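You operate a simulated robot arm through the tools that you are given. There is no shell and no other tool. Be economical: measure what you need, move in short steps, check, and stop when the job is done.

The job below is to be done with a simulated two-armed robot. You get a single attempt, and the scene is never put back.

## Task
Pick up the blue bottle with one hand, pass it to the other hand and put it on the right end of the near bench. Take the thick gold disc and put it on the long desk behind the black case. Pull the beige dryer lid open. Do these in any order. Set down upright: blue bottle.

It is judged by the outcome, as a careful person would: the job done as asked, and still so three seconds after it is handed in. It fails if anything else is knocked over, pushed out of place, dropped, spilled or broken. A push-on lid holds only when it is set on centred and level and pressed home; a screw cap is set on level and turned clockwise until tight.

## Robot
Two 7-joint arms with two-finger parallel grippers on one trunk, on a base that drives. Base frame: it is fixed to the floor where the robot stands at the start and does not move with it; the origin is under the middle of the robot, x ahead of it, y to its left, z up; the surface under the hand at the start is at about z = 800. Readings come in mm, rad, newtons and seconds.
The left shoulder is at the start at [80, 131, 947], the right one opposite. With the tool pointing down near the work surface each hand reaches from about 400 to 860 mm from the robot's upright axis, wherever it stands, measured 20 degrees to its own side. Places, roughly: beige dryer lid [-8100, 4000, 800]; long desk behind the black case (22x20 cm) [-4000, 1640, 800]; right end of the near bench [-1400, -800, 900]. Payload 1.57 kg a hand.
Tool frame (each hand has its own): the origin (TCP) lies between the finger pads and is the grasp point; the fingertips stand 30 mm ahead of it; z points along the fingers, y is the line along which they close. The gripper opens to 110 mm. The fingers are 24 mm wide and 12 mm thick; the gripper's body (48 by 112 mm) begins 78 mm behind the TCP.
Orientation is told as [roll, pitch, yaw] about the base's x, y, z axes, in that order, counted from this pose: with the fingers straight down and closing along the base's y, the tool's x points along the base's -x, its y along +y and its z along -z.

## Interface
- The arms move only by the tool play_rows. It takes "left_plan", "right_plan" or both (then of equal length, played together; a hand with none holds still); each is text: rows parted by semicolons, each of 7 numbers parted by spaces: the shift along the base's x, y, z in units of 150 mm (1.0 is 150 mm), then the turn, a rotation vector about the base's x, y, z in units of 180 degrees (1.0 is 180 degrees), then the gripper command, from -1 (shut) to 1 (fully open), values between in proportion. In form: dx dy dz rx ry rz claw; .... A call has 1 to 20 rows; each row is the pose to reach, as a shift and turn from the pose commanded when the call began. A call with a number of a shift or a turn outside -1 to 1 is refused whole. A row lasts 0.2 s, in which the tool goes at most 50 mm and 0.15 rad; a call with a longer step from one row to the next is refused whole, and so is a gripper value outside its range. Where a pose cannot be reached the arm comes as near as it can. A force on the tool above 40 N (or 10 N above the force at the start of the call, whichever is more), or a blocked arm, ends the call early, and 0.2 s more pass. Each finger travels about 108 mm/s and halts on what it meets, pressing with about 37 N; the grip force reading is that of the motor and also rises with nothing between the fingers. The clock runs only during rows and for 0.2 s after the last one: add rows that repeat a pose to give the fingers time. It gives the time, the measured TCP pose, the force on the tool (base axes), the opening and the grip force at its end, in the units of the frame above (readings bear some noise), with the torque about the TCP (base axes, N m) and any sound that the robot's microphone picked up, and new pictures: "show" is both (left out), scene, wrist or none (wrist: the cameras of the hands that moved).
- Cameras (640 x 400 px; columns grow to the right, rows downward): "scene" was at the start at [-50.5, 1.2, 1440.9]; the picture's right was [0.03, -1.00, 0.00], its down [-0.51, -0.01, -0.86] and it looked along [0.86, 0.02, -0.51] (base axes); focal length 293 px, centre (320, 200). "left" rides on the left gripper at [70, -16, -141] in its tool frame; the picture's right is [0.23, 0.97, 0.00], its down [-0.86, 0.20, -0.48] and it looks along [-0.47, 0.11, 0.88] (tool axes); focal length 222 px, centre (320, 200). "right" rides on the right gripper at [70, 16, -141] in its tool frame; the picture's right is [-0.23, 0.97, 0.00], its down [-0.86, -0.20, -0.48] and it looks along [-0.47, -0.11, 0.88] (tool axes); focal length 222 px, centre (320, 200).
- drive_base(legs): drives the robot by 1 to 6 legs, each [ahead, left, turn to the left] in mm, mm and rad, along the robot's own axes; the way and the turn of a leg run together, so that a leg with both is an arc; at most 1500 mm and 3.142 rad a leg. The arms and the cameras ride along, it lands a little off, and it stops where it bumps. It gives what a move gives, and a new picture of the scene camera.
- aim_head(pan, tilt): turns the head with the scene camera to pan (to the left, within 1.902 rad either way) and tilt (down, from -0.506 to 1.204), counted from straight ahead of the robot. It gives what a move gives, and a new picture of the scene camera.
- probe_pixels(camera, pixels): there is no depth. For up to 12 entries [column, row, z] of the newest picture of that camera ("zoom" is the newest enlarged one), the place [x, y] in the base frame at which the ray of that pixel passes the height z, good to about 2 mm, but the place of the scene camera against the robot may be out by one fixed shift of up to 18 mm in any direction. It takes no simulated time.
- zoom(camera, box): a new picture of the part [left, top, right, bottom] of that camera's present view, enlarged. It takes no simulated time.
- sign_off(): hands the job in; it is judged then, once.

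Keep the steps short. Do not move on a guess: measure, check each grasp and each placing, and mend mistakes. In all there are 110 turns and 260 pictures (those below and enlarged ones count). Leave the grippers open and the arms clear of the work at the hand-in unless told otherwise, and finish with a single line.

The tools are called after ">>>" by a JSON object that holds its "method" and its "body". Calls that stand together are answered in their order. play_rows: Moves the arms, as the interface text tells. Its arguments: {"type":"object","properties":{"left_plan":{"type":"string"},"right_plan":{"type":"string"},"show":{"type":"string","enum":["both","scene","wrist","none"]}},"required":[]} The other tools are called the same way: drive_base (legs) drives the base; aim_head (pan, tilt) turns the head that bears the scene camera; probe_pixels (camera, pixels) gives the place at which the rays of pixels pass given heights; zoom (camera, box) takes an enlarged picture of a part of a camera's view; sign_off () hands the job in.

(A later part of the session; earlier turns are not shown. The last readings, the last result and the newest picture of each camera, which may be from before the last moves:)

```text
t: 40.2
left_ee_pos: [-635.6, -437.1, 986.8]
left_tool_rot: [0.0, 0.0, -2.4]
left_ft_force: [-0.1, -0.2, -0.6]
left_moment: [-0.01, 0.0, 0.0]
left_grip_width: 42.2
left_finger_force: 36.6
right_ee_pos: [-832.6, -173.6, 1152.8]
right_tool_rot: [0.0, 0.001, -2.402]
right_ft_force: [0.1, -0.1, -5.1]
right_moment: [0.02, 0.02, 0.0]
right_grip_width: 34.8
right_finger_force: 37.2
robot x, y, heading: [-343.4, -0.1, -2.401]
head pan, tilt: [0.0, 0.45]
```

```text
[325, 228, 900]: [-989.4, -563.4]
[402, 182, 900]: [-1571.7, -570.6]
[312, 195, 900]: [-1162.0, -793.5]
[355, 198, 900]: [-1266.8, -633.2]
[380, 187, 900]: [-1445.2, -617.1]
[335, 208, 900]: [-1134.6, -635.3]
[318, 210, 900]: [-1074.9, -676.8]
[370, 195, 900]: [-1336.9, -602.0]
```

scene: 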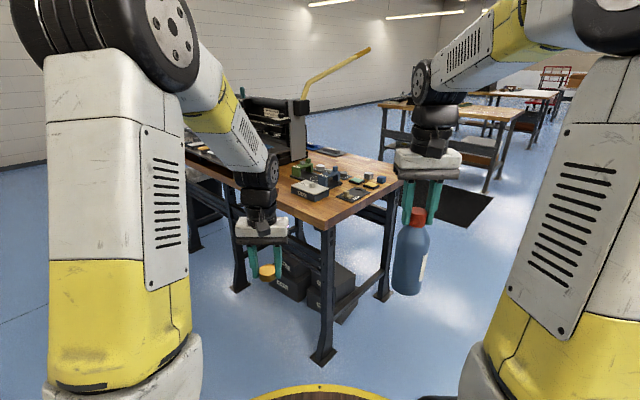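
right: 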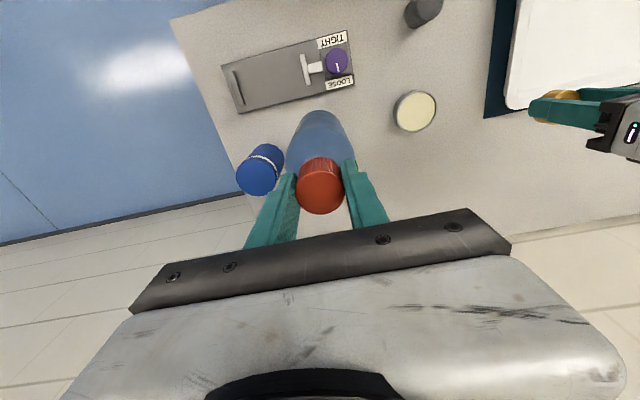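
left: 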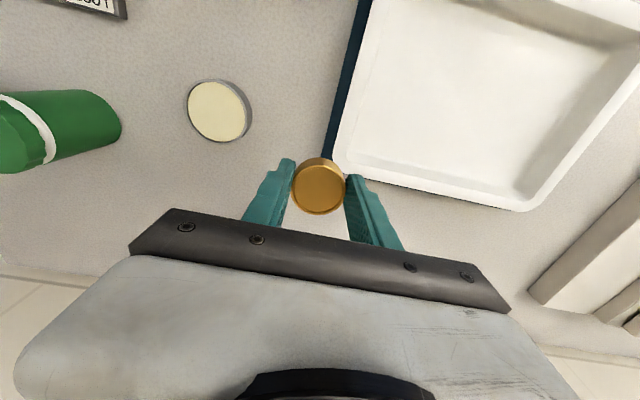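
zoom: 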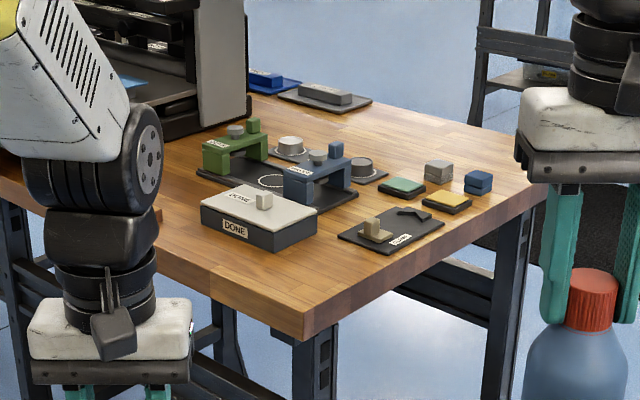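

The bench's end edge is at y≈-565, from x≈-990 to -1570. I'll check the items' positions against the stated spot (-1400,-800).

>>> {"method": "probe_pixels", "body": {"camera": "zoom", "pixels": [[440, 125, 900], [380, 115, 900], [500, 150, 900], [430, 145, 900], [410, 190, 900], [470, 190, 900], [365, 178, 900], [330, 108, 900], [250, 110, 900], [385, 155, 900], [290, 250, 900], [405, 255, 900]]}}

>>> {"method": "zoom", "body": {"camera": "scene", "box": [290, 140, 410, 220]}}

```text
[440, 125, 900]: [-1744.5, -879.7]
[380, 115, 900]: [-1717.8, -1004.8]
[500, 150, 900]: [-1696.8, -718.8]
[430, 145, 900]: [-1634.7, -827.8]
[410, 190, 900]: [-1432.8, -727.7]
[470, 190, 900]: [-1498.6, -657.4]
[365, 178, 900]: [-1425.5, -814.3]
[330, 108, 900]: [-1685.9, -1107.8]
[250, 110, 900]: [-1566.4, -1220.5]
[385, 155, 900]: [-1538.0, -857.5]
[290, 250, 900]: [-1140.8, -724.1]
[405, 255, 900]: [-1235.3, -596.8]
```

```text
5.00 times, centred on (350, 180) of scene
```

zoom: 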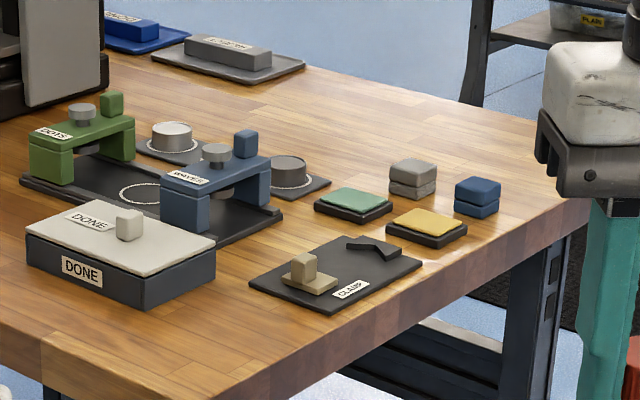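

The free corner near (-1095,-650) on the right end is about 85 mm from the DONE box and the clamp tray. I'll drive so it falls about 600 mm out from the right hand.

>>> {"method": "drive_base", "body": {"legs": [[397, -92, 0], [0, 0, 0.37]]}}

>>> {"method": "aim_head", "body": {"pan": -0.25, "tilt": 0.7}}

```text
t: 43.9
left_ee_pos: [-801.4, -711.5, 986.3]
left_tool_rot: [-0.001, 0.001, -2.021]
left_ft_force: [1.0, 0.5, -0.6]
left_moment: [-0.01, 0.01, 0.02]
left_grip_width: 42.2
left_finger_force: 36.9
right_ee_pos: [-1082.3, -541.9, 1152.8]
right_tool_rot: [0.0, 0.001, -2.023]
right_ft_force: [-0.3, 0.7, -4.3]
right_moment: [0.0, -0.02, -0.02]
right_grip_width: 34.9
right_finger_force: 36.9
robot x, y, heading: [-693.3, -198.9, -2.018]
head pan, tilt: [0.0, 0.45]
```

scene: 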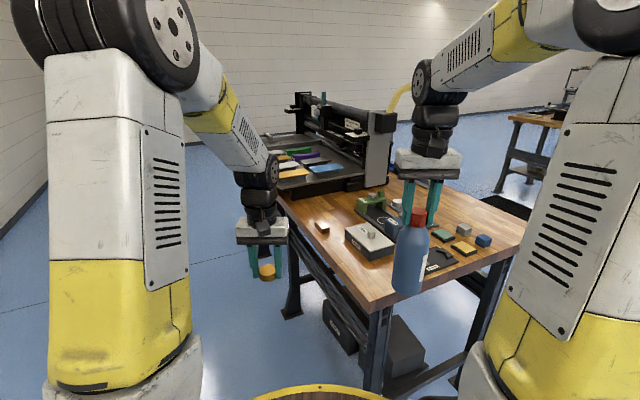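

```text
t: 44.6
left_ee_pos: [-801.4, -713.0, 985.8]
left_tool_rot: [0.0, 0.0, -2.021]
left_ft_force: [-0.8, 0.3, 0.0]
left_moment: [0.01, -0.02, -0.01]
left_grip_width: 42.1
left_finger_force: 37.6
right_ee_pos: [-1082.5, -541.4, 1153.6]
right_tool_rot: [0.0, 0.0, -2.023]
right_ft_force: [0.4, -0.1, -4.6]
right_moment: [0.04, 0.0, 0.01]
right_grip_width: 35.0
right_finger_force: 37.0
robot x, y, heading: [-693.6, -195.0, -2.018]
head pan, tilt: [-0.25, 0.7]
```

scene: 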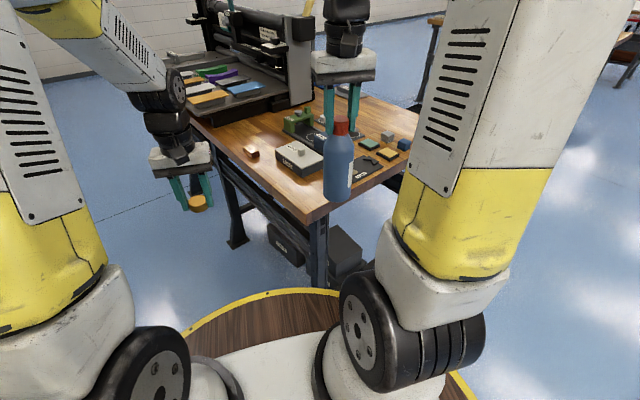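

Now I'll remeasure the corner at (308,224) and the nearby items.

>>> {"method": "zoom", "body": {"camera": "scene", "box": [220, 90, 420, 230]}}

>>> {"method": "probe_pixels", "body": {"camera": "scene", "pixels": [[308, 222, 900], [303, 180, 900], [275, 163, 900], [300, 190, 900], [305, 200, 900], [358, 196, 900]]}}

>>> {"method": "zoom", "body": {"camera": "right", "box": [0, 0, 640, 400]}}

```text
2.86 times, centred on (320, 160) of scene
```

zoom: 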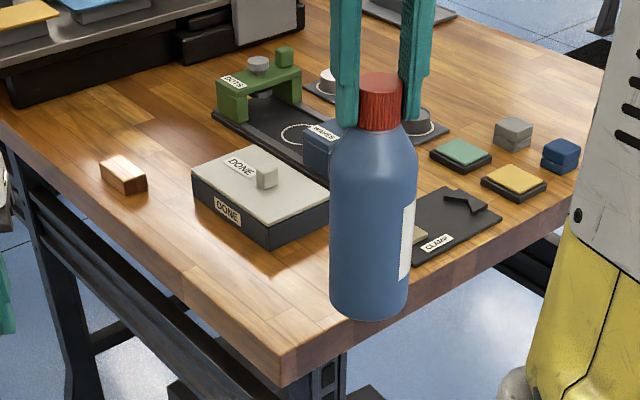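

```text
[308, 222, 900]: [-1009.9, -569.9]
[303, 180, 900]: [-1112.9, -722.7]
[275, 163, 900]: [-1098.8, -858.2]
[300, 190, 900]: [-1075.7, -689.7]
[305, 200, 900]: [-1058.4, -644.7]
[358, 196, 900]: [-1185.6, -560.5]
```

```text
1.00 times, centred on (320, 200) of right (not enlarged: the box is as wide or as high as the picture)
```

zoom: 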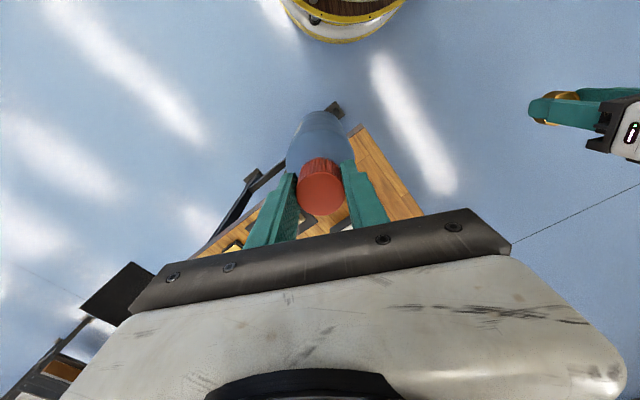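

>>> {"method": "probe_pixels", "body": {"camera": "right", "pixels": [[360, 127, 900], [350, 127, 900], [420, 212, 900]]}}

>>> {"method": "zoom", "body": {"camera": "right", "box": [180, 90, 440, 250]}}

```text
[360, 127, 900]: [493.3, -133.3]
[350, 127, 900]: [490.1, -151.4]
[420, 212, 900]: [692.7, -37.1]
```

```text
2.46 times, centred on (310, 170) of right
```

zoom: 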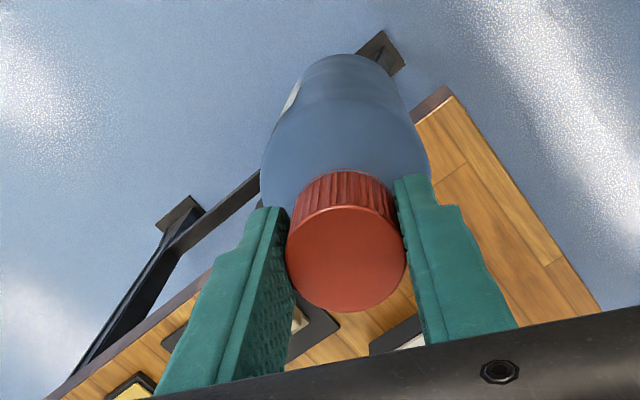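

>>> {"method": "probe_pixels", "body": {"camera": "zoom", "pixels": [[452, 97, 900], [600, 308, 900], [320, 310, 900], [368, 345, 900]]}}

```text
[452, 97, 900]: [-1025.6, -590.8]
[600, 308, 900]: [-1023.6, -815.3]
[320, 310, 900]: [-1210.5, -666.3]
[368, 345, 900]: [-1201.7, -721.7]
```

The two cameras disagree slightly, so the bench height may be off. I'll calibrate the scene camera on the held bottle's cap.

>>> {"method": "probe_pixels", "body": {"camera": "scene", "pixels": [[341.7, 117.8, 1151], [338, 198, 955], [341.7, 117.8, 1145], [198, 205, 978]]}}

>>> {"method": "zoom", "body": {"camera": "scene", "box": [310, 100, 370, 140]}}

>>> {"method": "zoom", "body": {"camera": "scene", "box": [160, 170, 230, 220]}}

```text
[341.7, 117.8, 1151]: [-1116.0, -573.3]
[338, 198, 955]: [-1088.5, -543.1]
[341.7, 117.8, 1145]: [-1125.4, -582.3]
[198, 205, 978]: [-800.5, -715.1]
```

```text
10.00 times, centred on (340, 120) of scene
```

zoom: 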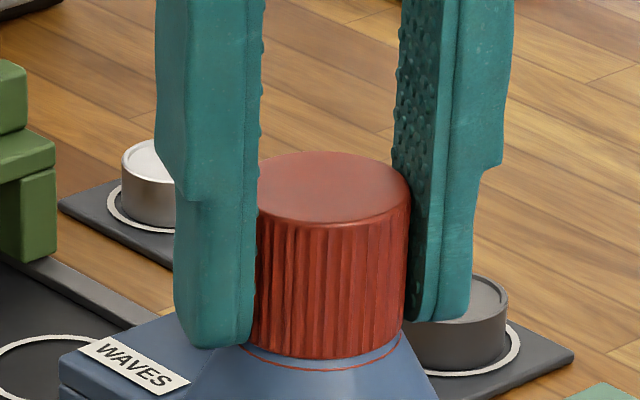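

```text
8.00 times, centred on (195, 195) of scene
```

zoom: 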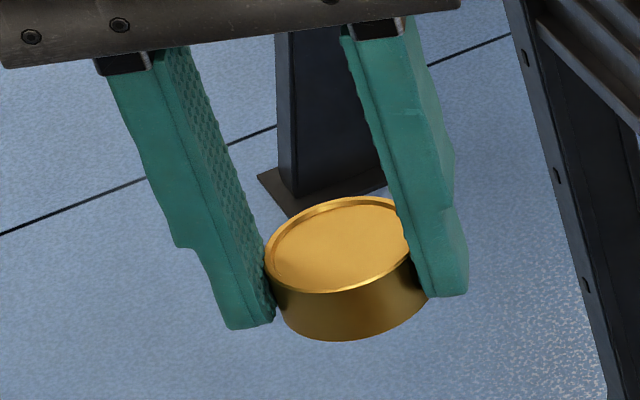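

>>> {"method": "probe_pixels", "body": {"camera": "scene", "pixels": [[198.1, 200.6, 974], [341.5, 118.8, 1153], [341.5, 118.8, 1160], [341.5, 118.8, 1170]]}}

```text
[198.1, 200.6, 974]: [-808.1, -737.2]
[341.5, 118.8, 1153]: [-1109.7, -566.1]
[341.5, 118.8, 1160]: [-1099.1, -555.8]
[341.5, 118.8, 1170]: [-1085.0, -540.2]
```

Both cameras suggest the bench may be lower than 900. I'll move the bottle over the free spot (-1100,-670) without lowering it and measure again from there.

>>> {"method": "play_rows", "body": {"right_plan": "-0.02 -0.2 0 0 0 0 -1; -0.05 -0.45 0 0 0 0 -1; -0.1 -0.7 0 0 0 0 -1; -0.117 -0.857 0 0 0 0 -1; -0.117 -0.857 0 0 0 0 -1"}}

>>> {"method": "zoom", "body": {"camera": "scene", "box": [220, 90, 420, 230]}}

```text
t: 45.8
left_ee_pos: [-801.7, -711.4, 986.5]
left_tool_rot: [0.0, 0.0, -2.022]
left_ft_force: [-0.6, -1.0, -1.4]
left_moment: [-0.02, -0.01, -0.04]
left_grip_width: 42.1
left_finger_force: 36.9
right_ee_pos: [-1101.5, -668.6, 1153.7]
right_tool_rot: [0.0, -0.001, -2.021]
right_ft_force: [0.0, 0.1, -3.9]
right_moment: [-0.02, 0.01, -0.01]
right_grip_width: 34.9
right_finger_force: 37.3
robot x, y, heading: [-694.7, -197.8, -2.023]
head pan, tilt: [-0.25, 0.7]
```

scene: 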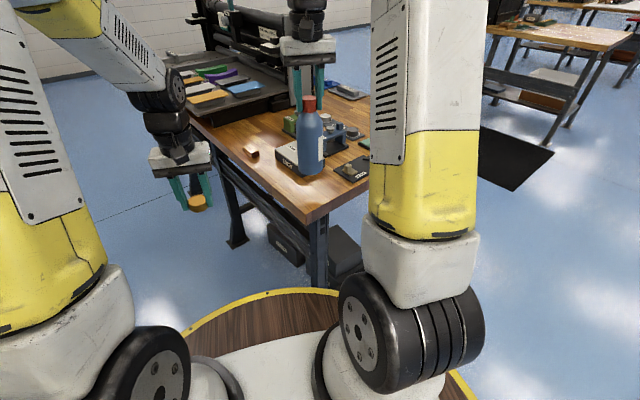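
right: 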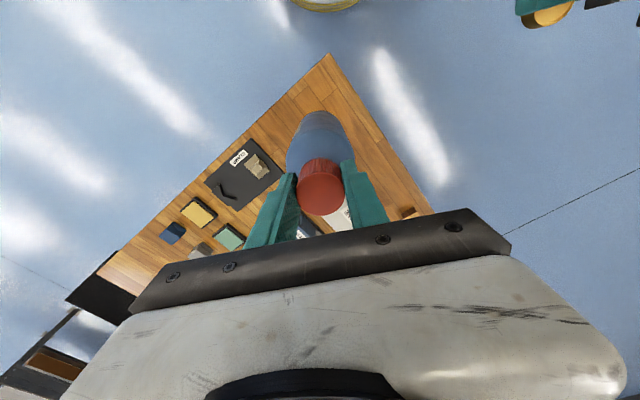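

```text
2.86 times, centred on (320, 160) of scene
```

zoom: 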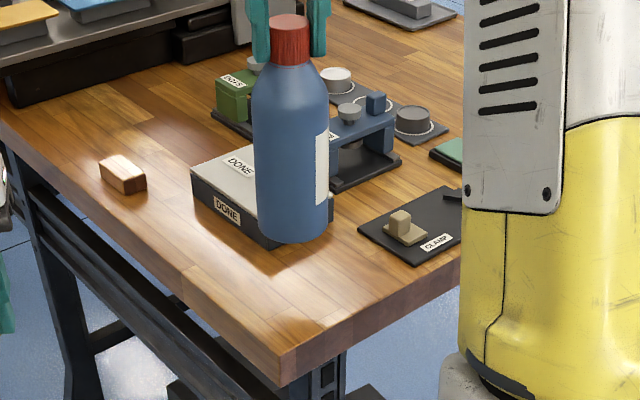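

The wrist view shows the bench corner at (329,53). I'll measure it and the clamp tray corners.

>>> {"method": "probe_pixels", "body": {"camera": "right", "pixels": [[329, 53, 900], [329, 53, 860], [329, 53, 840], [284, 168, 900], [252, 138, 900], [284, 168, 850], [350, 90, 900], [330, 105, 900]]}}

>>> {"method": "probe_pixels", "body": {"camera": "zoom", "pixels": [[280, 358, 900], [280, 358, 860], [280, 358, 840], [268, 250, 900], [268, 250, 860]]}}

```text
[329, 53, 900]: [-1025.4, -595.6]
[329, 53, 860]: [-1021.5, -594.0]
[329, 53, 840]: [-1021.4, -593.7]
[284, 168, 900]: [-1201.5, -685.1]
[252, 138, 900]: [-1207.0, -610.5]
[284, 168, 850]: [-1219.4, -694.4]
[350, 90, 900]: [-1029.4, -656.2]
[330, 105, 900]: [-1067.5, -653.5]
```

```text
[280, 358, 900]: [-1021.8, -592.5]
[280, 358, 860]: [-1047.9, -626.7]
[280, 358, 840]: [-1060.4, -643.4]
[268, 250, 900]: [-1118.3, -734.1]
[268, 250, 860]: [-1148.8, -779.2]
```

The wrist camera puts the corner at (-1025,-595), barely depending on height. I'll shift to (-1095,-648) for more room from the DONE box, lower to TCP z≈1108 and check.

>>> {"method": "play_rows", "body": {"right_plan": "0.04 0.137 0 0 0 0 -1; 0.04 0.137 -0.15 0 0 0 -1; 0.04 0.137 -0.3 0 0 0 -1; 0.04 0.137 -0.3 0 0 0 -1"}}

>>> {"method": "zoom", "body": {"camera": "scene", "box": [220, 90, 420, 230]}}

```text
t: 46.8
left_ee_pos: [-802.2, -712.5, 986.5]
left_tool_rot: [0.0, -0.001, -2.02]
left_ft_force: [0.6, -0.9, -0.7]
left_moment: [-0.01, 0.01, -0.03]
left_grip_width: 42.3
left_finger_force: 37.2
right_ee_pos: [-1094.1, -648.7, 1106.8]
right_tool_rot: [0.0, -0.002, -2.021]
right_ft_force: [0.1, -0.3, -3.9]
right_moment: [0.01, 0.0, 0.03]
right_grip_width: 34.6
right_finger_force: 36.8
robot x, y, heading: [-694.1, -194.4, -2.022]
head pan, tilt: [-0.25, 0.7]
```

scene: 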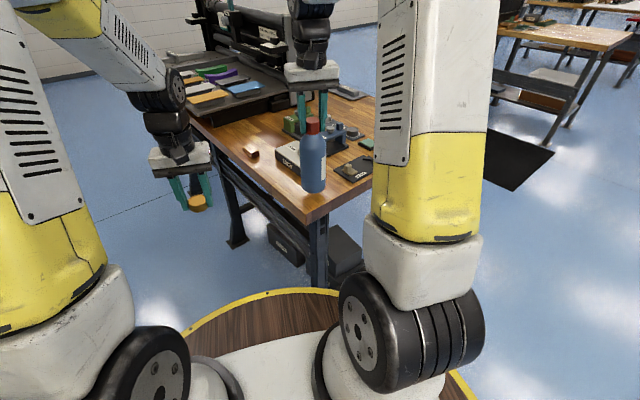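
right: 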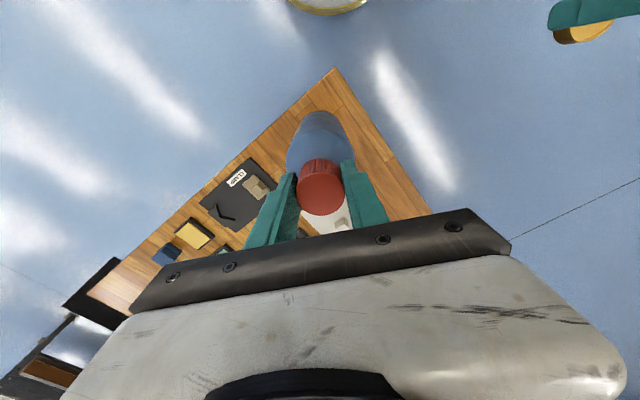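

```text
2.86 times, centred on (320, 160) of scene
```

zoom: 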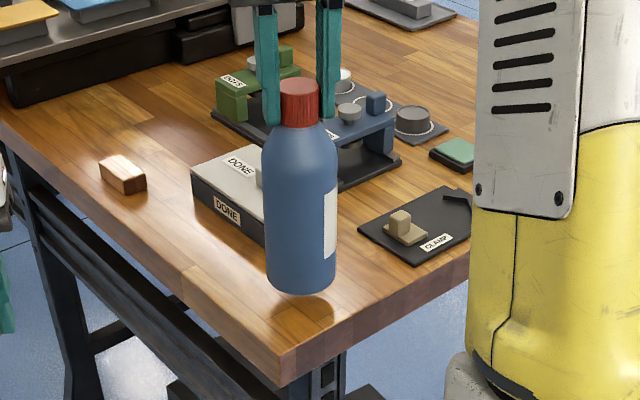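

There's still a small gap above the wood (a reflection shows under the base). I'll creep down and watch the force.

>>> {"method": "play_rows", "body": {"right_plan": "0 0 -0.02 0 0 0 -1; 0 0 -0.04 0 0 0 -1; 0 0 -0.06 0 0 0 -1; 0 0 -0.06 0 0 0 -1", "show": "none"}}

>>> {"method": "play_rows", "body": {"right_plan": "0 0 -0.02 0 0 0 -1; 0 0 -0.04 0 0 0 -1; 0 0 -0.04 0 0 0 -1", "show": "none"}}

>>> {"method": "zoom", "body": {"camera": "scene", "box": [270, 130, 370, 230]}}

```text
t: 47.8
left_ee_pos: [-801.5, -712.6, 985.0]
left_tool_rot: [0.0, 0.001, -2.02]
left_ft_force: [-0.3, 0.6, 0.1]
left_moment: [-0.03, -0.01, 0.01]
left_grip_width: 42.3
left_finger_force: 36.4
right_ee_pos: [-1094.5, -649.3, 1099.0]
right_tool_rot: [-0.001, 0.001, -2.021]
right_ft_force: [-0.1, -0.1, -4.3]
right_moment: [-0.01, 0.0, 0.0]
right_grip_width: 34.8
right_finger_force: 37.4
robot x, y, heading: [-691.4, -198.6, -2.025]
head pan, tilt: [-0.25, 0.7]
```

```text
t: 48.6
left_ee_pos: [-800.8, -713.0, 985.7]
left_tool_rot: [0.0, 0.001, -2.022]
left_ft_force: [0.1, -0.1, -0.8]
left_moment: [-0.03, 0.0, -0.02]
left_grip_width: 42.1
left_finger_force: 36.7
right_ee_pos: [-1093.1, -647.8, 1093.0]
right_tool_rot: [0.001, 0.001, -2.02]
right_ft_force: [-0.4, 0.3, -3.9]
right_moment: [0.01, -0.06, 0.04]
right_grip_width: 35.0
right_finger_force: 37.1
robot x, y, heading: [-693.7, -194.6, -2.021]
head pan, tilt: [-0.25, 0.7]
```

```text
4.00 times, centred on (320, 180) of scene
```

zoom: 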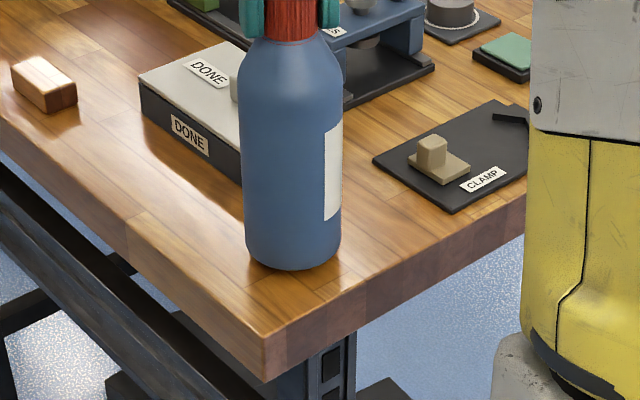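

No contact yet (-3.9 N). I'll keep creeping down.

>>> {"method": "play_rows", "body": {"right_plan": "0 0 -0.015 0 0 0 -1; 0 0 -0.03 0 0 0 -1; 0 0 -0.03 0 0 0 -1", "show": "none"}}

>>> {"method": "play_rows", "body": {"right_plan": "0 0 -0.015 0 0 0 -1; 0 0 -0.03 0 0 0 -1; 0 0 -0.03 0 0 0 -1", "show": "none"}}

```text
t: 49.4
left_ee_pos: [-801.8, -712.0, 985.6]
left_tool_rot: [0.0, 0.0, -2.021]
left_ft_force: [0.1, 0.0, -0.6]
left_moment: [-0.01, -0.01, 0.0]
left_grip_width: 42.2
left_finger_force: 37.1
right_ee_pos: [-1092.9, -649.0, 1088.9]
right_tool_rot: [0.0, -0.001, -2.021]
right_ft_force: [-0.4, -0.2, -3.9]
right_moment: [0.07, -0.03, -0.03]
right_grip_width: 34.7
right_finger_force: 37.3
robot x, y, heading: [-696.5, -199.5, -2.02]
head pan, tilt: [-0.25, 0.7]
```

```text
t: 50.2
left_ee_pos: [-801.5, -713.1, 986.1]
left_tool_rot: [0.001, -0.002, -2.02]
left_ft_force: [0.2, -0.3, -0.3]
left_moment: [0.02, 0.01, 0.04]
left_grip_width: 41.9
left_finger_force: 37.1
right_ee_pos: [-1093.4, -648.0, 1084.7]
right_tool_rot: [0.001, 0.0, -2.022]
right_ft_force: [1.2, 1.9, 5.2]
right_moment: [0.4, -0.08, -0.01]
right_grip_width: 34.7
right_finger_force: 37.1
robot x, y, heading: [-692.2, -194.9, -2.023]
head pan, tilt: [-0.25, 0.7]
```

Contact at TCP z≈1085 (the force rose by about 9 N). I'll open and check that it stands.

>>> {"method": "play_rows", "body": {"right_plan": "0 0 0 0 0 0 -0.2; 0 0 0 0 0 0 0.3; 0 0 0 0 0 0 1; 0 0 0 0 0 0 1; 0 0 0 0 0 0 1"}}

>>> {"method": "zoom", "body": {"camera": "scene", "box": [270, 110, 370, 230]}}

```text
t: 51.4
left_ee_pos: [-801.0, -712.9, 986.3]
left_tool_rot: [0.001, 0.001, -2.022]
left_ft_force: [0.1, -0.5, -0.6]
left_moment: [0.0, 0.01, -0.03]
left_grip_width: 42.5
left_finger_force: 37.3
right_ee_pos: [-1093.4, -649.2, 1085.1]
right_tool_rot: [0.0, 0.0, -2.021]
right_ft_force: [-0.6, -0.7, 0.5]
right_moment: [0.01, 0.0, -0.02]
right_grip_width: 109.8
right_finger_force: 0.0
robot x, y, heading: [-693.1, -199.4, -2.022]
head pan, tilt: [-0.25, 0.7]
```

scene: 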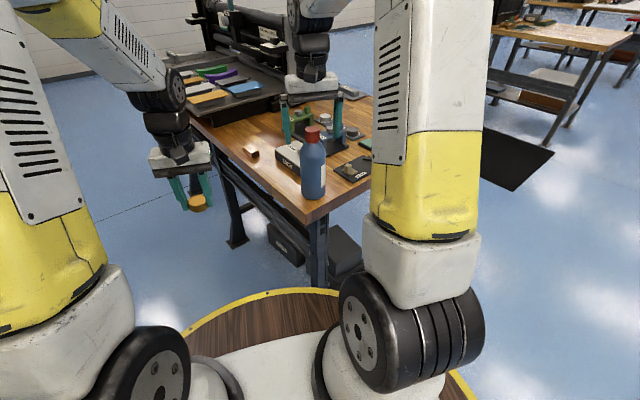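
right: 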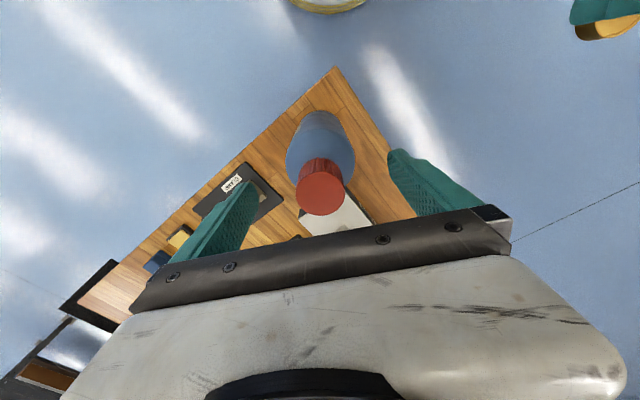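

```text
3.33 times, centred on (320, 170) of scene
```

zoom: 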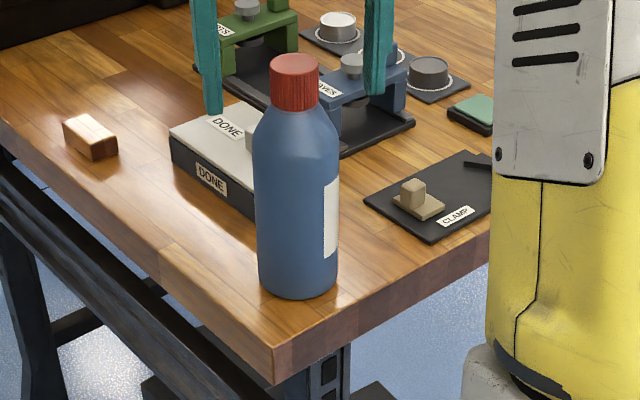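

The bottle stands upright. I'll raise the right hand straight up, then draw it back.

>>> {"method": "play_rows", "body": {"right_plan": "0 0 0.2 0 0 0 1; 0 0 0.5 0 0 0 1; 0 0 0.8 0 0 0 1; 0 0 1 0 0 0 1; 0.08 0.18 1 0 0 0 1; 0.17 0.36 1 0 0 0 1; 0.26 0.54 1 0 0 0 1; 0.35 0.72 1 0 0 0 1; 0.35 0.72 1 0 0 0 1", "show": "scene"}}

>>> {"method": "drive_base", "body": {"legs": [[-400, 0, 0], [0, 0, -1.7]]}}

>>> {"method": "aim_head", "body": {"pan": 0, "tilt": 0.3}}

```text
t: 53.4
left_ee_pos: [-800.7, -711.7, 984.7]
left_tool_rot: [0.0, 0.0, -2.023]
left_ft_force: [0.7, 0.6, -0.4]
left_moment: [-0.03, -0.04, -0.04]
left_grip_width: 42.0
left_finger_force: 36.5
right_ee_pos: [-1039.4, -541.8, 1234.0]
right_tool_rot: [-0.001, 0.0, -2.02]
right_ft_force: [-0.1, 0.2, 0.0]
right_moment: [0.01, 0.04, 0.03]
right_grip_width: 110.1
right_finger_force: 0.1
robot x, y, heading: [-694.1, -193.5, -2.02]
head pan, tilt: [-0.25, 0.7]
```

scene: 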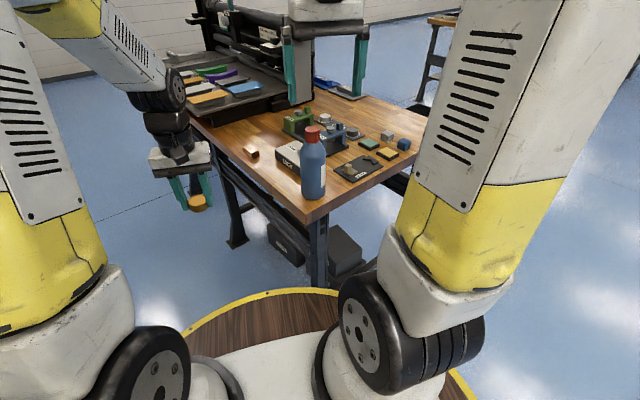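

```text
t: 60.1
left_ee_pos: [-1011.5, 349.1, 985.6]
left_tool_rot: [-0.001, -0.002, 2.544]
left_ft_force: [0.2, 0.7, -0.3]
left_moment: [0.0, -0.01, 0.01]
left_grip_width: 42.5
left_finger_force: 37.3
right_ee_pos: [-809.2, 561.5, 1235.1]
right_tool_rot: [0.002, 0.0, 2.544]
right_ft_force: [0.1, 0.4, 0.2]
right_moment: [-0.02, 0.0, 0.02]
right_grip_width: 110.0
right_finger_force: 0.0
robot x, y, heading: [-522.6, 166.0, 2.542]
head pan, tilt: [-0.25, 0.7]
```

scene: 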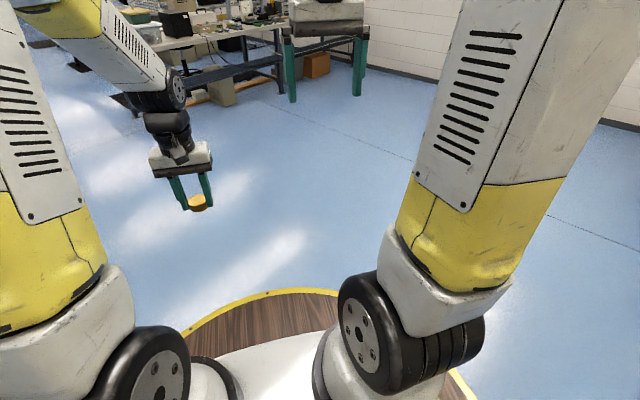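

```text
t: 61.0
left_ee_pos: [-1013.1, 349.7, 985.2]
left_tool_rot: [-0.001, -0.001, 2.543]
left_ft_force: [-0.6, 0.8, -0.3]
left_moment: [0.02, 0.03, 0.01]
left_grip_width: 42.2
left_finger_force: 37.3
right_ee_pos: [-809.2, 560.8, 1233.8]
right_tool_rot: [0.0, 0.0, 2.545]
right_ft_force: [-0.1, 0.7, 0.7]
right_moment: [0.01, 0.01, -0.01]
right_grip_width: 110.1
right_finger_force: 0.0
robot x, y, heading: [-517.8, 168.2, 2.545]
head pan, tilt: [0.0, 0.3]
```

scene: 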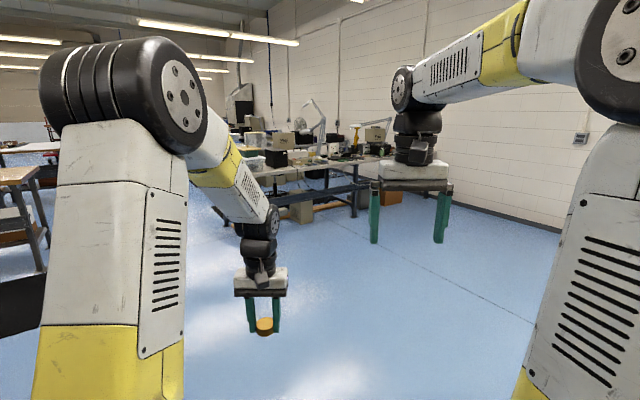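

The long desk is ahead, with a black case near (275,157). I'll zoom in.

>>> {"method": "zoom", "body": {"camera": "scene", "box": [220, 90, 410, 230]}}

>>> {"method": "probe_pixels", "body": {"camera": "scene", "pixels": [[275, 166, 800], [265, 150, 800], [385, 160, 800], [300, 175, 800], [305, 221, 0], [380, 195, 0]]}}

```text
2.86 times, centred on (315, 160) of scene
```

zoom: 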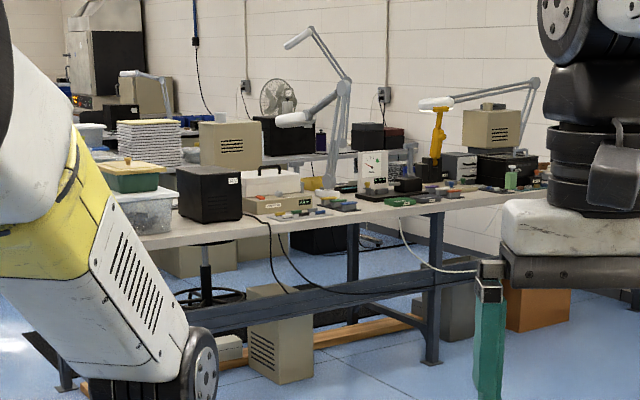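

```text
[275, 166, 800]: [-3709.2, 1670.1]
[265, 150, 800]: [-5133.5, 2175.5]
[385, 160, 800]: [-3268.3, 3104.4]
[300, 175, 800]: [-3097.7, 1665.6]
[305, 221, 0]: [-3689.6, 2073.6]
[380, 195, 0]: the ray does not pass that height
```

The case is about at (-3700,1650). I'll drive about 1.8 m towards it and look again.

>>> {"method": "drive_base", "body": {"legs": [[0, 0, 0.118], [900, 0, 0], [900, 0, 0]]}}

>>> {"method": "aim_head", "body": {"pan": 0.0, "tilt": 0.4}}

>>> {"method": "zoom", "body": {"camera": "scene", "box": [160, 60, 420, 240]}}

```text
t: 70.7
left_ee_pos: [-2631.2, 1124.7, 986.0]
left_tool_rot: [0.0, 0.001, 2.657]
left_ft_force: [-0.2, 0.5, -1.0]
left_moment: [0.02, 0.01, 0.02]
left_grip_width: 42.1
left_finger_force: 37.6
right_ee_pos: [-2452.1, 1357.9, 1234.2]
right_tool_rot: [0.001, -0.001, 2.657]
right_ft_force: [0.2, -0.3, 0.8]
right_moment: [-0.02, 0.03, 0.02]
right_grip_width: 109.9
right_finger_force: 0.1
robot x, y, heading: [-2118.3, 992.9, 2.656]
head pan, tilt: [0.0, 0.3]
```

scene: 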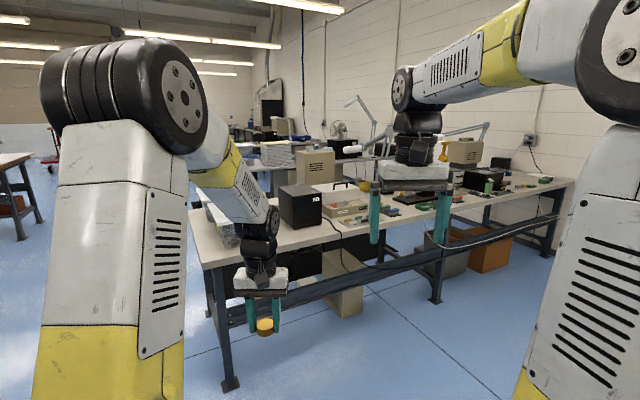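

```text
t: 71.3
left_ee_pos: [-2630.1, 1124.7, 985.0]
left_tool_rot: [0.0, 0.001, 2.656]
left_ft_force: [-0.9, 0.2, -1.5]
left_moment: [0.0, 0.01, 0.0]
left_grip_width: 42.0
left_finger_force: 37.0
right_ee_pos: [-2452.0, 1357.8, 1233.6]
right_tool_rot: [0.0, 0.002, 2.655]
right_ft_force: [-0.8, 0.5, -0.2]
right_moment: [0.0, 0.0, 0.01]
right_grip_width: 110.1
right_finger_force: 0.0
robot x, y, heading: [-2121.0, 999.8, 2.659]
head pan, tilt: [0.0, 0.4]
```

scene: 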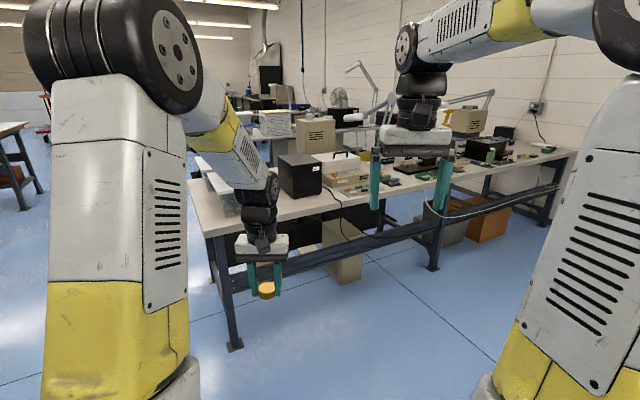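

```text
2.22 times, centred on (290, 150) of scene
```

zoom: 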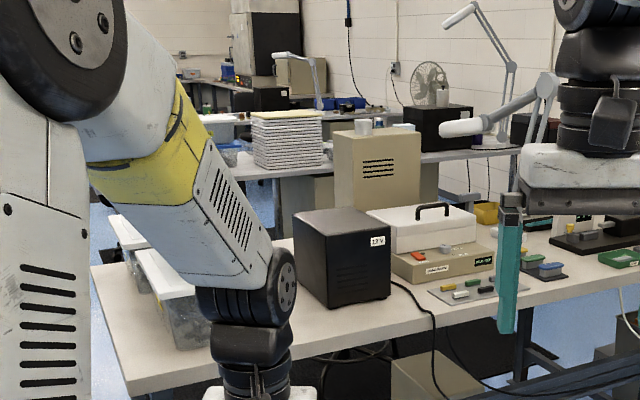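

I can see the desk, the black "13 V" case, and the free area behind and left of it. I'll measure the case, the desk edges and the area behind it.

>>> {"method": "probe_pixels", "body": {"camera": "zoom", "pixels": [[130, 393, 800], [92, 270, 800], [326, 308, 800], [390, 292, 800], [293, 262, 800], [455, 327, 800], [640, 292, 800], [270, 245, 800], [240, 245, 800], [392, 280, 800]]}}

>>> {"method": "aim_head", "body": {"pan": -0.45, "tilt": 0.35}}

```text
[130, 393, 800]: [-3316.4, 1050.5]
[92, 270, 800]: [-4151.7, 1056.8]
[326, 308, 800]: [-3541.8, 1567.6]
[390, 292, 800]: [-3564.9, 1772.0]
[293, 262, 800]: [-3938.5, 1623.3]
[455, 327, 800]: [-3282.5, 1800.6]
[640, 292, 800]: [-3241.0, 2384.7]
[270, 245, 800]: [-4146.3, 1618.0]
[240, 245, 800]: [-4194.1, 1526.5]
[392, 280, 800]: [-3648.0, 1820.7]
```

```text
t: 72.2
left_ee_pos: [-2630.2, 1124.9, 986.0]
left_tool_rot: [-0.001, 0.001, 2.655]
left_ft_force: [-0.2, -0.3, -1.0]
left_moment: [0.0, 0.01, -0.01]
left_grip_width: 42.1
left_finger_force: 36.9
right_ee_pos: [-2451.4, 1358.6, 1233.4]
right_tool_rot: [-0.001, -0.001, 2.657]
right_ft_force: [-0.7, -1.1, -0.2]
right_moment: [0.0, 0.02, 0.0]
right_grip_width: 109.9
right_finger_force: 0.1
robot x, y, heading: [-2118.6, 999.8, 2.656]
head pan, tilt: [-0.45, 0.351]
```

scene: 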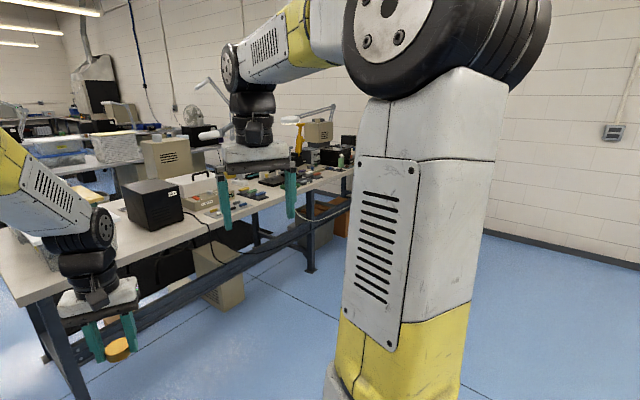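

The spot is behind the case, at the desk's far side, which is out of reach from this side. I'll look for an aisle behind the desk and a way round the left end.

>>> {"method": "aim_head", "body": {"pan": 0.6, "tilt": 0.35}}

```text
t: 73.5
left_ee_pos: [-2630.3, 1125.9, 985.0]
left_tool_rot: [0.0, 0.0, 2.656]
left_ft_force: [0.1, 0.3, -1.5]
left_moment: [0.02, 0.02, 0.0]
left_grip_width: 42.3
left_finger_force: 36.9
right_ee_pos: [-2452.0, 1357.9, 1234.8]
right_tool_rot: [0.0, -0.001, 2.656]
right_ft_force: [0.8, -0.6, -0.3]
right_moment: [0.0, 0.04, -0.02]
right_grip_width: 109.8
right_finger_force: 0.1
robot x, y, heading: [-2121.4, 998.1, 2.656]
head pan, tilt: [0.6, 0.351]
```

scene: 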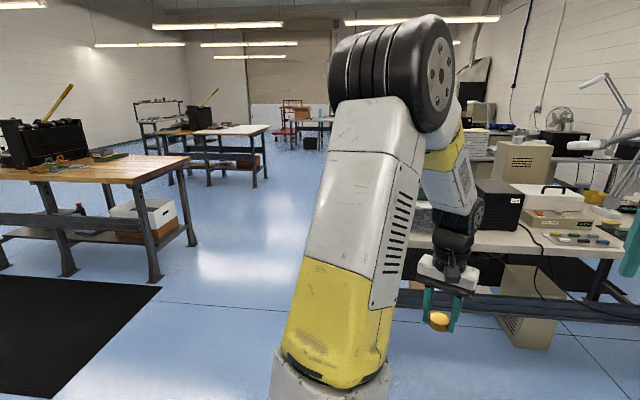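

There's an open passage past the desk's left end. I'll measure its limits before driving.

>>> {"method": "probe_pixels", "body": {"camera": "scene", "pixels": [[188, 157, 900], [155, 180, 900], [155, 282, 0], [192, 245, 0], [268, 128, 900], [264, 186, 0], [160, 288, 0]]}}

```text
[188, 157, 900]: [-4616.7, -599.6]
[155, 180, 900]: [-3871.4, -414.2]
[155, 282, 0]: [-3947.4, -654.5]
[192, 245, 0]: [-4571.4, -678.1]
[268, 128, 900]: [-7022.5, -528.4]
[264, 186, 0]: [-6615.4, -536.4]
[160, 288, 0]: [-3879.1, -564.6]
```

Bench 2 lies at y<-550 and the desk's end is at y≈1050, leaving a corridor about 1.5 m wide. I'll drive to about (-3600,250) and face -x.

>>> {"method": "drive_base", "body": {"legs": [[0, 0, 0.953], [830, 0, 0], [829, 0, 0], [0, 0, -0.47]]}}

>>> {"method": "aim_head", "body": {"pan": -0.9, "tilt": 0.4}}

```text
t: 85.9
left_ee_pos: [-4144.7, 119.7, 986.2]
left_tool_rot: [-0.001, -0.001, 3.131]
left_ft_force: [0.3, 0.5, 0.3]
left_moment: [-0.02, -0.05, 0.0]
left_grip_width: 42.2
left_finger_force: 37.7
right_ee_pos: [-4093.3, 409.3, 1234.3]
right_tool_rot: [-0.001, 0.0, 3.133]
right_ft_force: [-0.3, -0.4, -0.4]
right_moment: [0.0, -0.01, -0.01]
right_grip_width: 110.0
right_finger_force: 0.0
robot x, y, heading: [-3634.5, 238.3, 3.131]
head pan, tilt: [0.6, 0.351]
```

scene: 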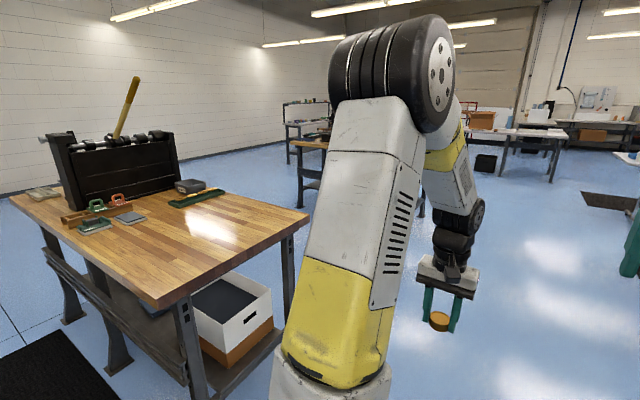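

```text
t: 87.5
left_ee_pos: [-4145.0, 118.1, 985.8]
left_tool_rot: [0.0, 0.002, 3.134]
left_ft_force: [0.3, 0.5, 0.2]
left_moment: [-0.05, 0.01, -0.01]
left_grip_width: 42.1
left_finger_force: 37.3
right_ee_pos: [-4093.9, 408.3, 1234.6]
right_tool_rot: [0.0, 0.0, 3.133]
right_ft_force: [0.2, 0.3, 1.1]
right_moment: [0.02, -0.02, -0.03]
right_grip_width: 110.2
right_finger_force: 0.0
robot x, y, heading: [-3631.0, 240.3, 3.131]
head pan, tilt: [-0.901, 0.4]
```

scene: 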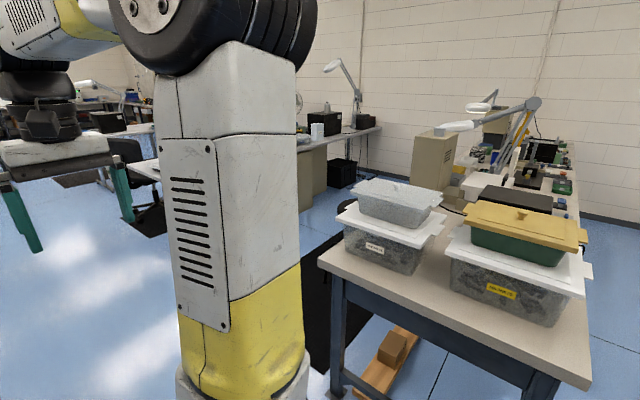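

An aisle with a black mat runs behind the desk. I'll turn to face +y and sidestep left 950 mm to look down it.

>>> {"method": "drive_base", "body": {"legs": [[0, 0, -1.56], [0, 950, 0]]}}

>>> {"method": "aim_head", "body": {"pan": -0.1, "tilt": 0.45}}

```text
t: 96.3
left_ee_pos: [-4711.6, 764.5, 985.1]
left_tool_rot: [0.001, 0.002, 1.57]
left_ft_force: [-0.9, -0.4, -1.1]
left_moment: [-0.04, 0.01, -0.04]
left_grip_width: 42.3
left_finger_force: 36.2
right_ee_pos: [-4421.7, 713.8, 1234.0]
right_tool_rot: [0.0, 0.0, 1.569]
right_ft_force: [0.1, 0.5, -0.4]
right_moment: [-0.02, 0.0, -0.02]
right_grip_width: 109.9
right_finger_force: 0.0
robot x, y, heading: [-4584.4, 253.3, 1.569]
head pan, tilt: [-0.901, 0.4]
```

scene: 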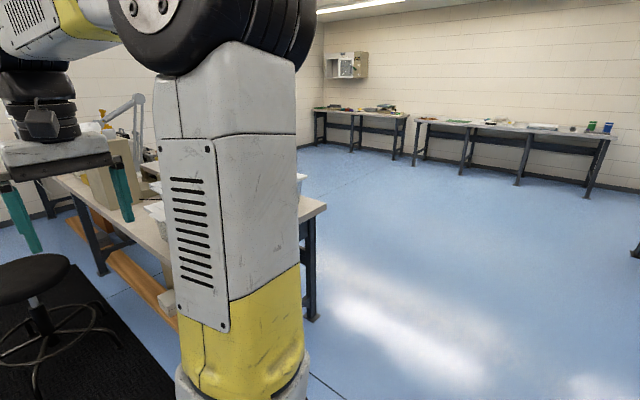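

```text
t: 97.5
left_ee_pos: [-4712.3, 763.6, 984.9]
left_tool_rot: [-0.001, 0.002, 1.57]
left_ft_force: [0.4, -0.2, 0.1]
left_moment: [-0.03, 0.01, 0.03]
left_grip_width: 42.2
left_finger_force: 37.1
right_ee_pos: [-4422.0, 714.1, 1234.3]
right_tool_rot: [-0.001, 0.0, 1.569]
right_ft_force: [0.0, -0.7, -0.1]
right_moment: [-0.03, -0.01, 0.01]
right_grip_width: 110.4
right_finger_force: 0.1
robot x, y, heading: [-4582.7, 253.1, 1.564]
head pan, tilt: [-0.099, 0.45]
```

scene: 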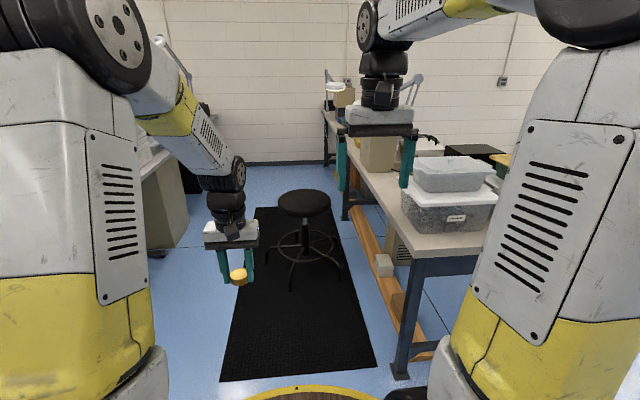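

The aisle has a stool at (303,200). I'll measure the stool, both desk edges, and the free spot.

>>> {"method": "zoom", "body": {"camera": "scene", "box": [140, 90, 500, 380]}}

>>> {"method": "probe_pixels", "body": {"camera": "scene", "pixels": [[408, 252, 800], [303, 200, 650], [305, 280, 0], [262, 265, 0], [342, 265, 0], [350, 165, 800], [187, 243, 0], [400, 372, 0], [403, 200, 800], [150, 165, 800]]}}

```text
1.38 times, centred on (320, 235) of scene
```

zoom: 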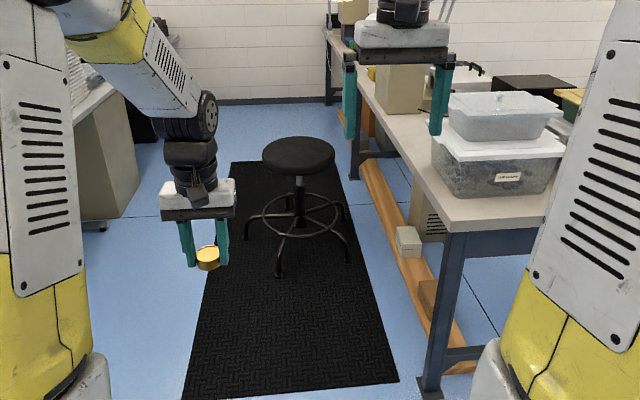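

```text
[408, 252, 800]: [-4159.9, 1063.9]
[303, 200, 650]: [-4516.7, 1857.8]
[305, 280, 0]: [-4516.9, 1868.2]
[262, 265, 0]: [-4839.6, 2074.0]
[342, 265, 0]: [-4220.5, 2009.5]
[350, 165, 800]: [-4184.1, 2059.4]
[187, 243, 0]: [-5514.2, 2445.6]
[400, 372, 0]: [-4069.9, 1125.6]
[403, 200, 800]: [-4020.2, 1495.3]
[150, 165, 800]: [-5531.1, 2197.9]
```

The robot's deck radius is about 370 mm, so the stool and desk edge matter. I'll raise the disc hand clear of the boxes, and measure the stool's feet and the area behind the case.

>>> {"method": "play_rows", "body": {"left_plan": "0 0 0.25 0 0 0 -1; 0 0 0.5 0 0 0 -1; 0 0 0.75 0 0 0 -1; 0 0 1 0 0 0 -1; 0 0 1 0 0 0 -1", "show": "none"}}

>>> {"method": "zoom", "body": {"camera": "scene", "box": [220, 170, 380, 310]}}

>>> {"method": "probe_pixels", "body": {"camera": "scene", "pixels": [[290, 291, 0], [267, 264, 0], [342, 276, 0], [337, 247, 0], [378, 172, 800], [396, 172, 800], [180, 300, 0]]}}

```text
t: 98.7
left_ee_pos: [-4709.9, 765.2, 1136.5]
left_tool_rot: [0.002, -0.001, 1.57]
left_ft_force: [0.3, -0.7, -0.4]
left_moment: [-0.04, -0.01, -0.02]
left_grip_width: 42.0
left_finger_force: 37.2
right_ee_pos: [-4422.9, 714.2, 1234.3]
right_tool_rot: [0.0, -0.001, 1.569]
right_ft_force: [-0.2, -0.7, -0.4]
right_moment: [-0.01, 0.04, 0.0]
right_grip_width: 109.9
right_finger_force: 0.1
robot x, y, heading: [-4585.5, 253.3, 1.571]
head pan, tilt: [-0.099, 0.45]
```

```text
2.86 times, centred on (300, 240) of scene
```

zoom: 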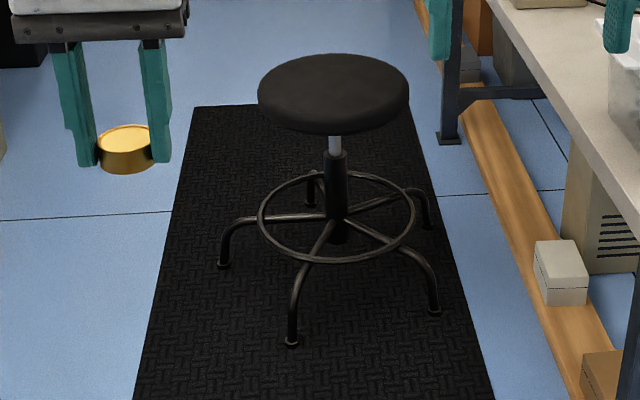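

```text
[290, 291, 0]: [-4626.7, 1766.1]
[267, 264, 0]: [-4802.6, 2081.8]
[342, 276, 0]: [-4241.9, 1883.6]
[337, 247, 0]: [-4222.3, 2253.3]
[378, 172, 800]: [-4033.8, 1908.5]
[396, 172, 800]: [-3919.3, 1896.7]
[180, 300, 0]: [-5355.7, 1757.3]
```

The stool's nearest foot is at y≈1766, so y≈1180 is safe. I'll drive down the aisle to (-4580,1180), then turn right to face the spot.

>>> {"method": "drive_base", "body": {"legs": [[460, 0, 0], [465, 0, 0], [0, 0, -1.05]]}}

>>> {"method": "aim_head", "body": {"pan": 0.2, "tilt": 0.6}}

```text
t: 106.5
left_ee_pos: [-4198.1, 1548.9, 1136.5]
left_tool_rot: [0.0, 0.0, 0.519]
left_ft_force: [0.3, 0.2, -1.5]
left_moment: [0.01, 0.02, 0.0]
left_grip_width: 42.5
left_finger_force: 37.1
right_ee_pos: [-4099.4, 1274.7, 1234.1]
right_tool_rot: [0.0, 0.001, 0.517]
right_ft_force: [0.1, 0.1, -0.3]
right_moment: [0.01, -0.01, -0.03]
right_grip_width: 110.0
right_finger_force: 0.0
robot x, y, heading: [-4576.3, 1184.2, 0.52]
head pan, tilt: [-0.099, 0.45]
```

scene: 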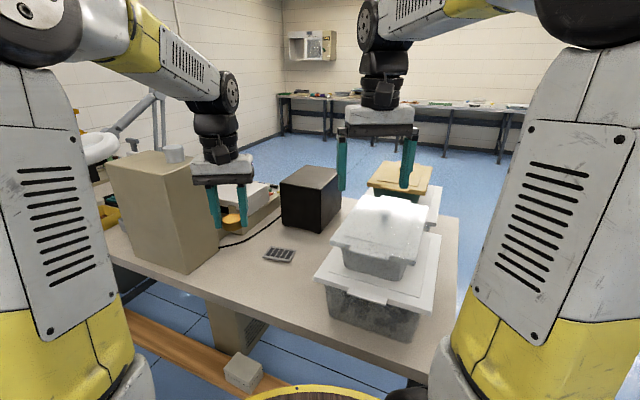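

```text
t: 107.3
left_ee_pos: [-4198.1, 1549.2, 1135.9]
left_tool_rot: [0.001, 0.0, 0.518]
left_ft_force: [0.0, -0.4, -0.1]
left_moment: [-0.02, 0.02, -0.01]
left_grip_width: 42.4
left_finger_force: 37.0
right_ee_pos: [-4100.0, 1273.7, 1235.8]
right_tool_rot: [0.001, -0.001, 0.516]
right_ft_force: [-0.2, 0.2, 0.9]
right_moment: [0.01, 0.02, 0.04]
right_grip_width: 110.4
right_finger_force: 0.0
robot x, y, heading: [-4584.5, 1183.1, 0.515]
head pan, tilt: [0.201, 0.6]
```

scene: 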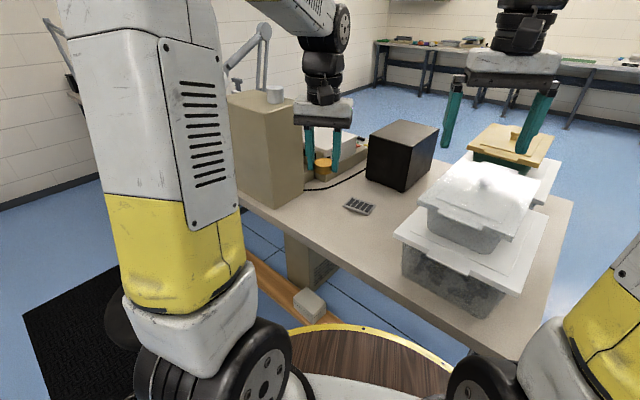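

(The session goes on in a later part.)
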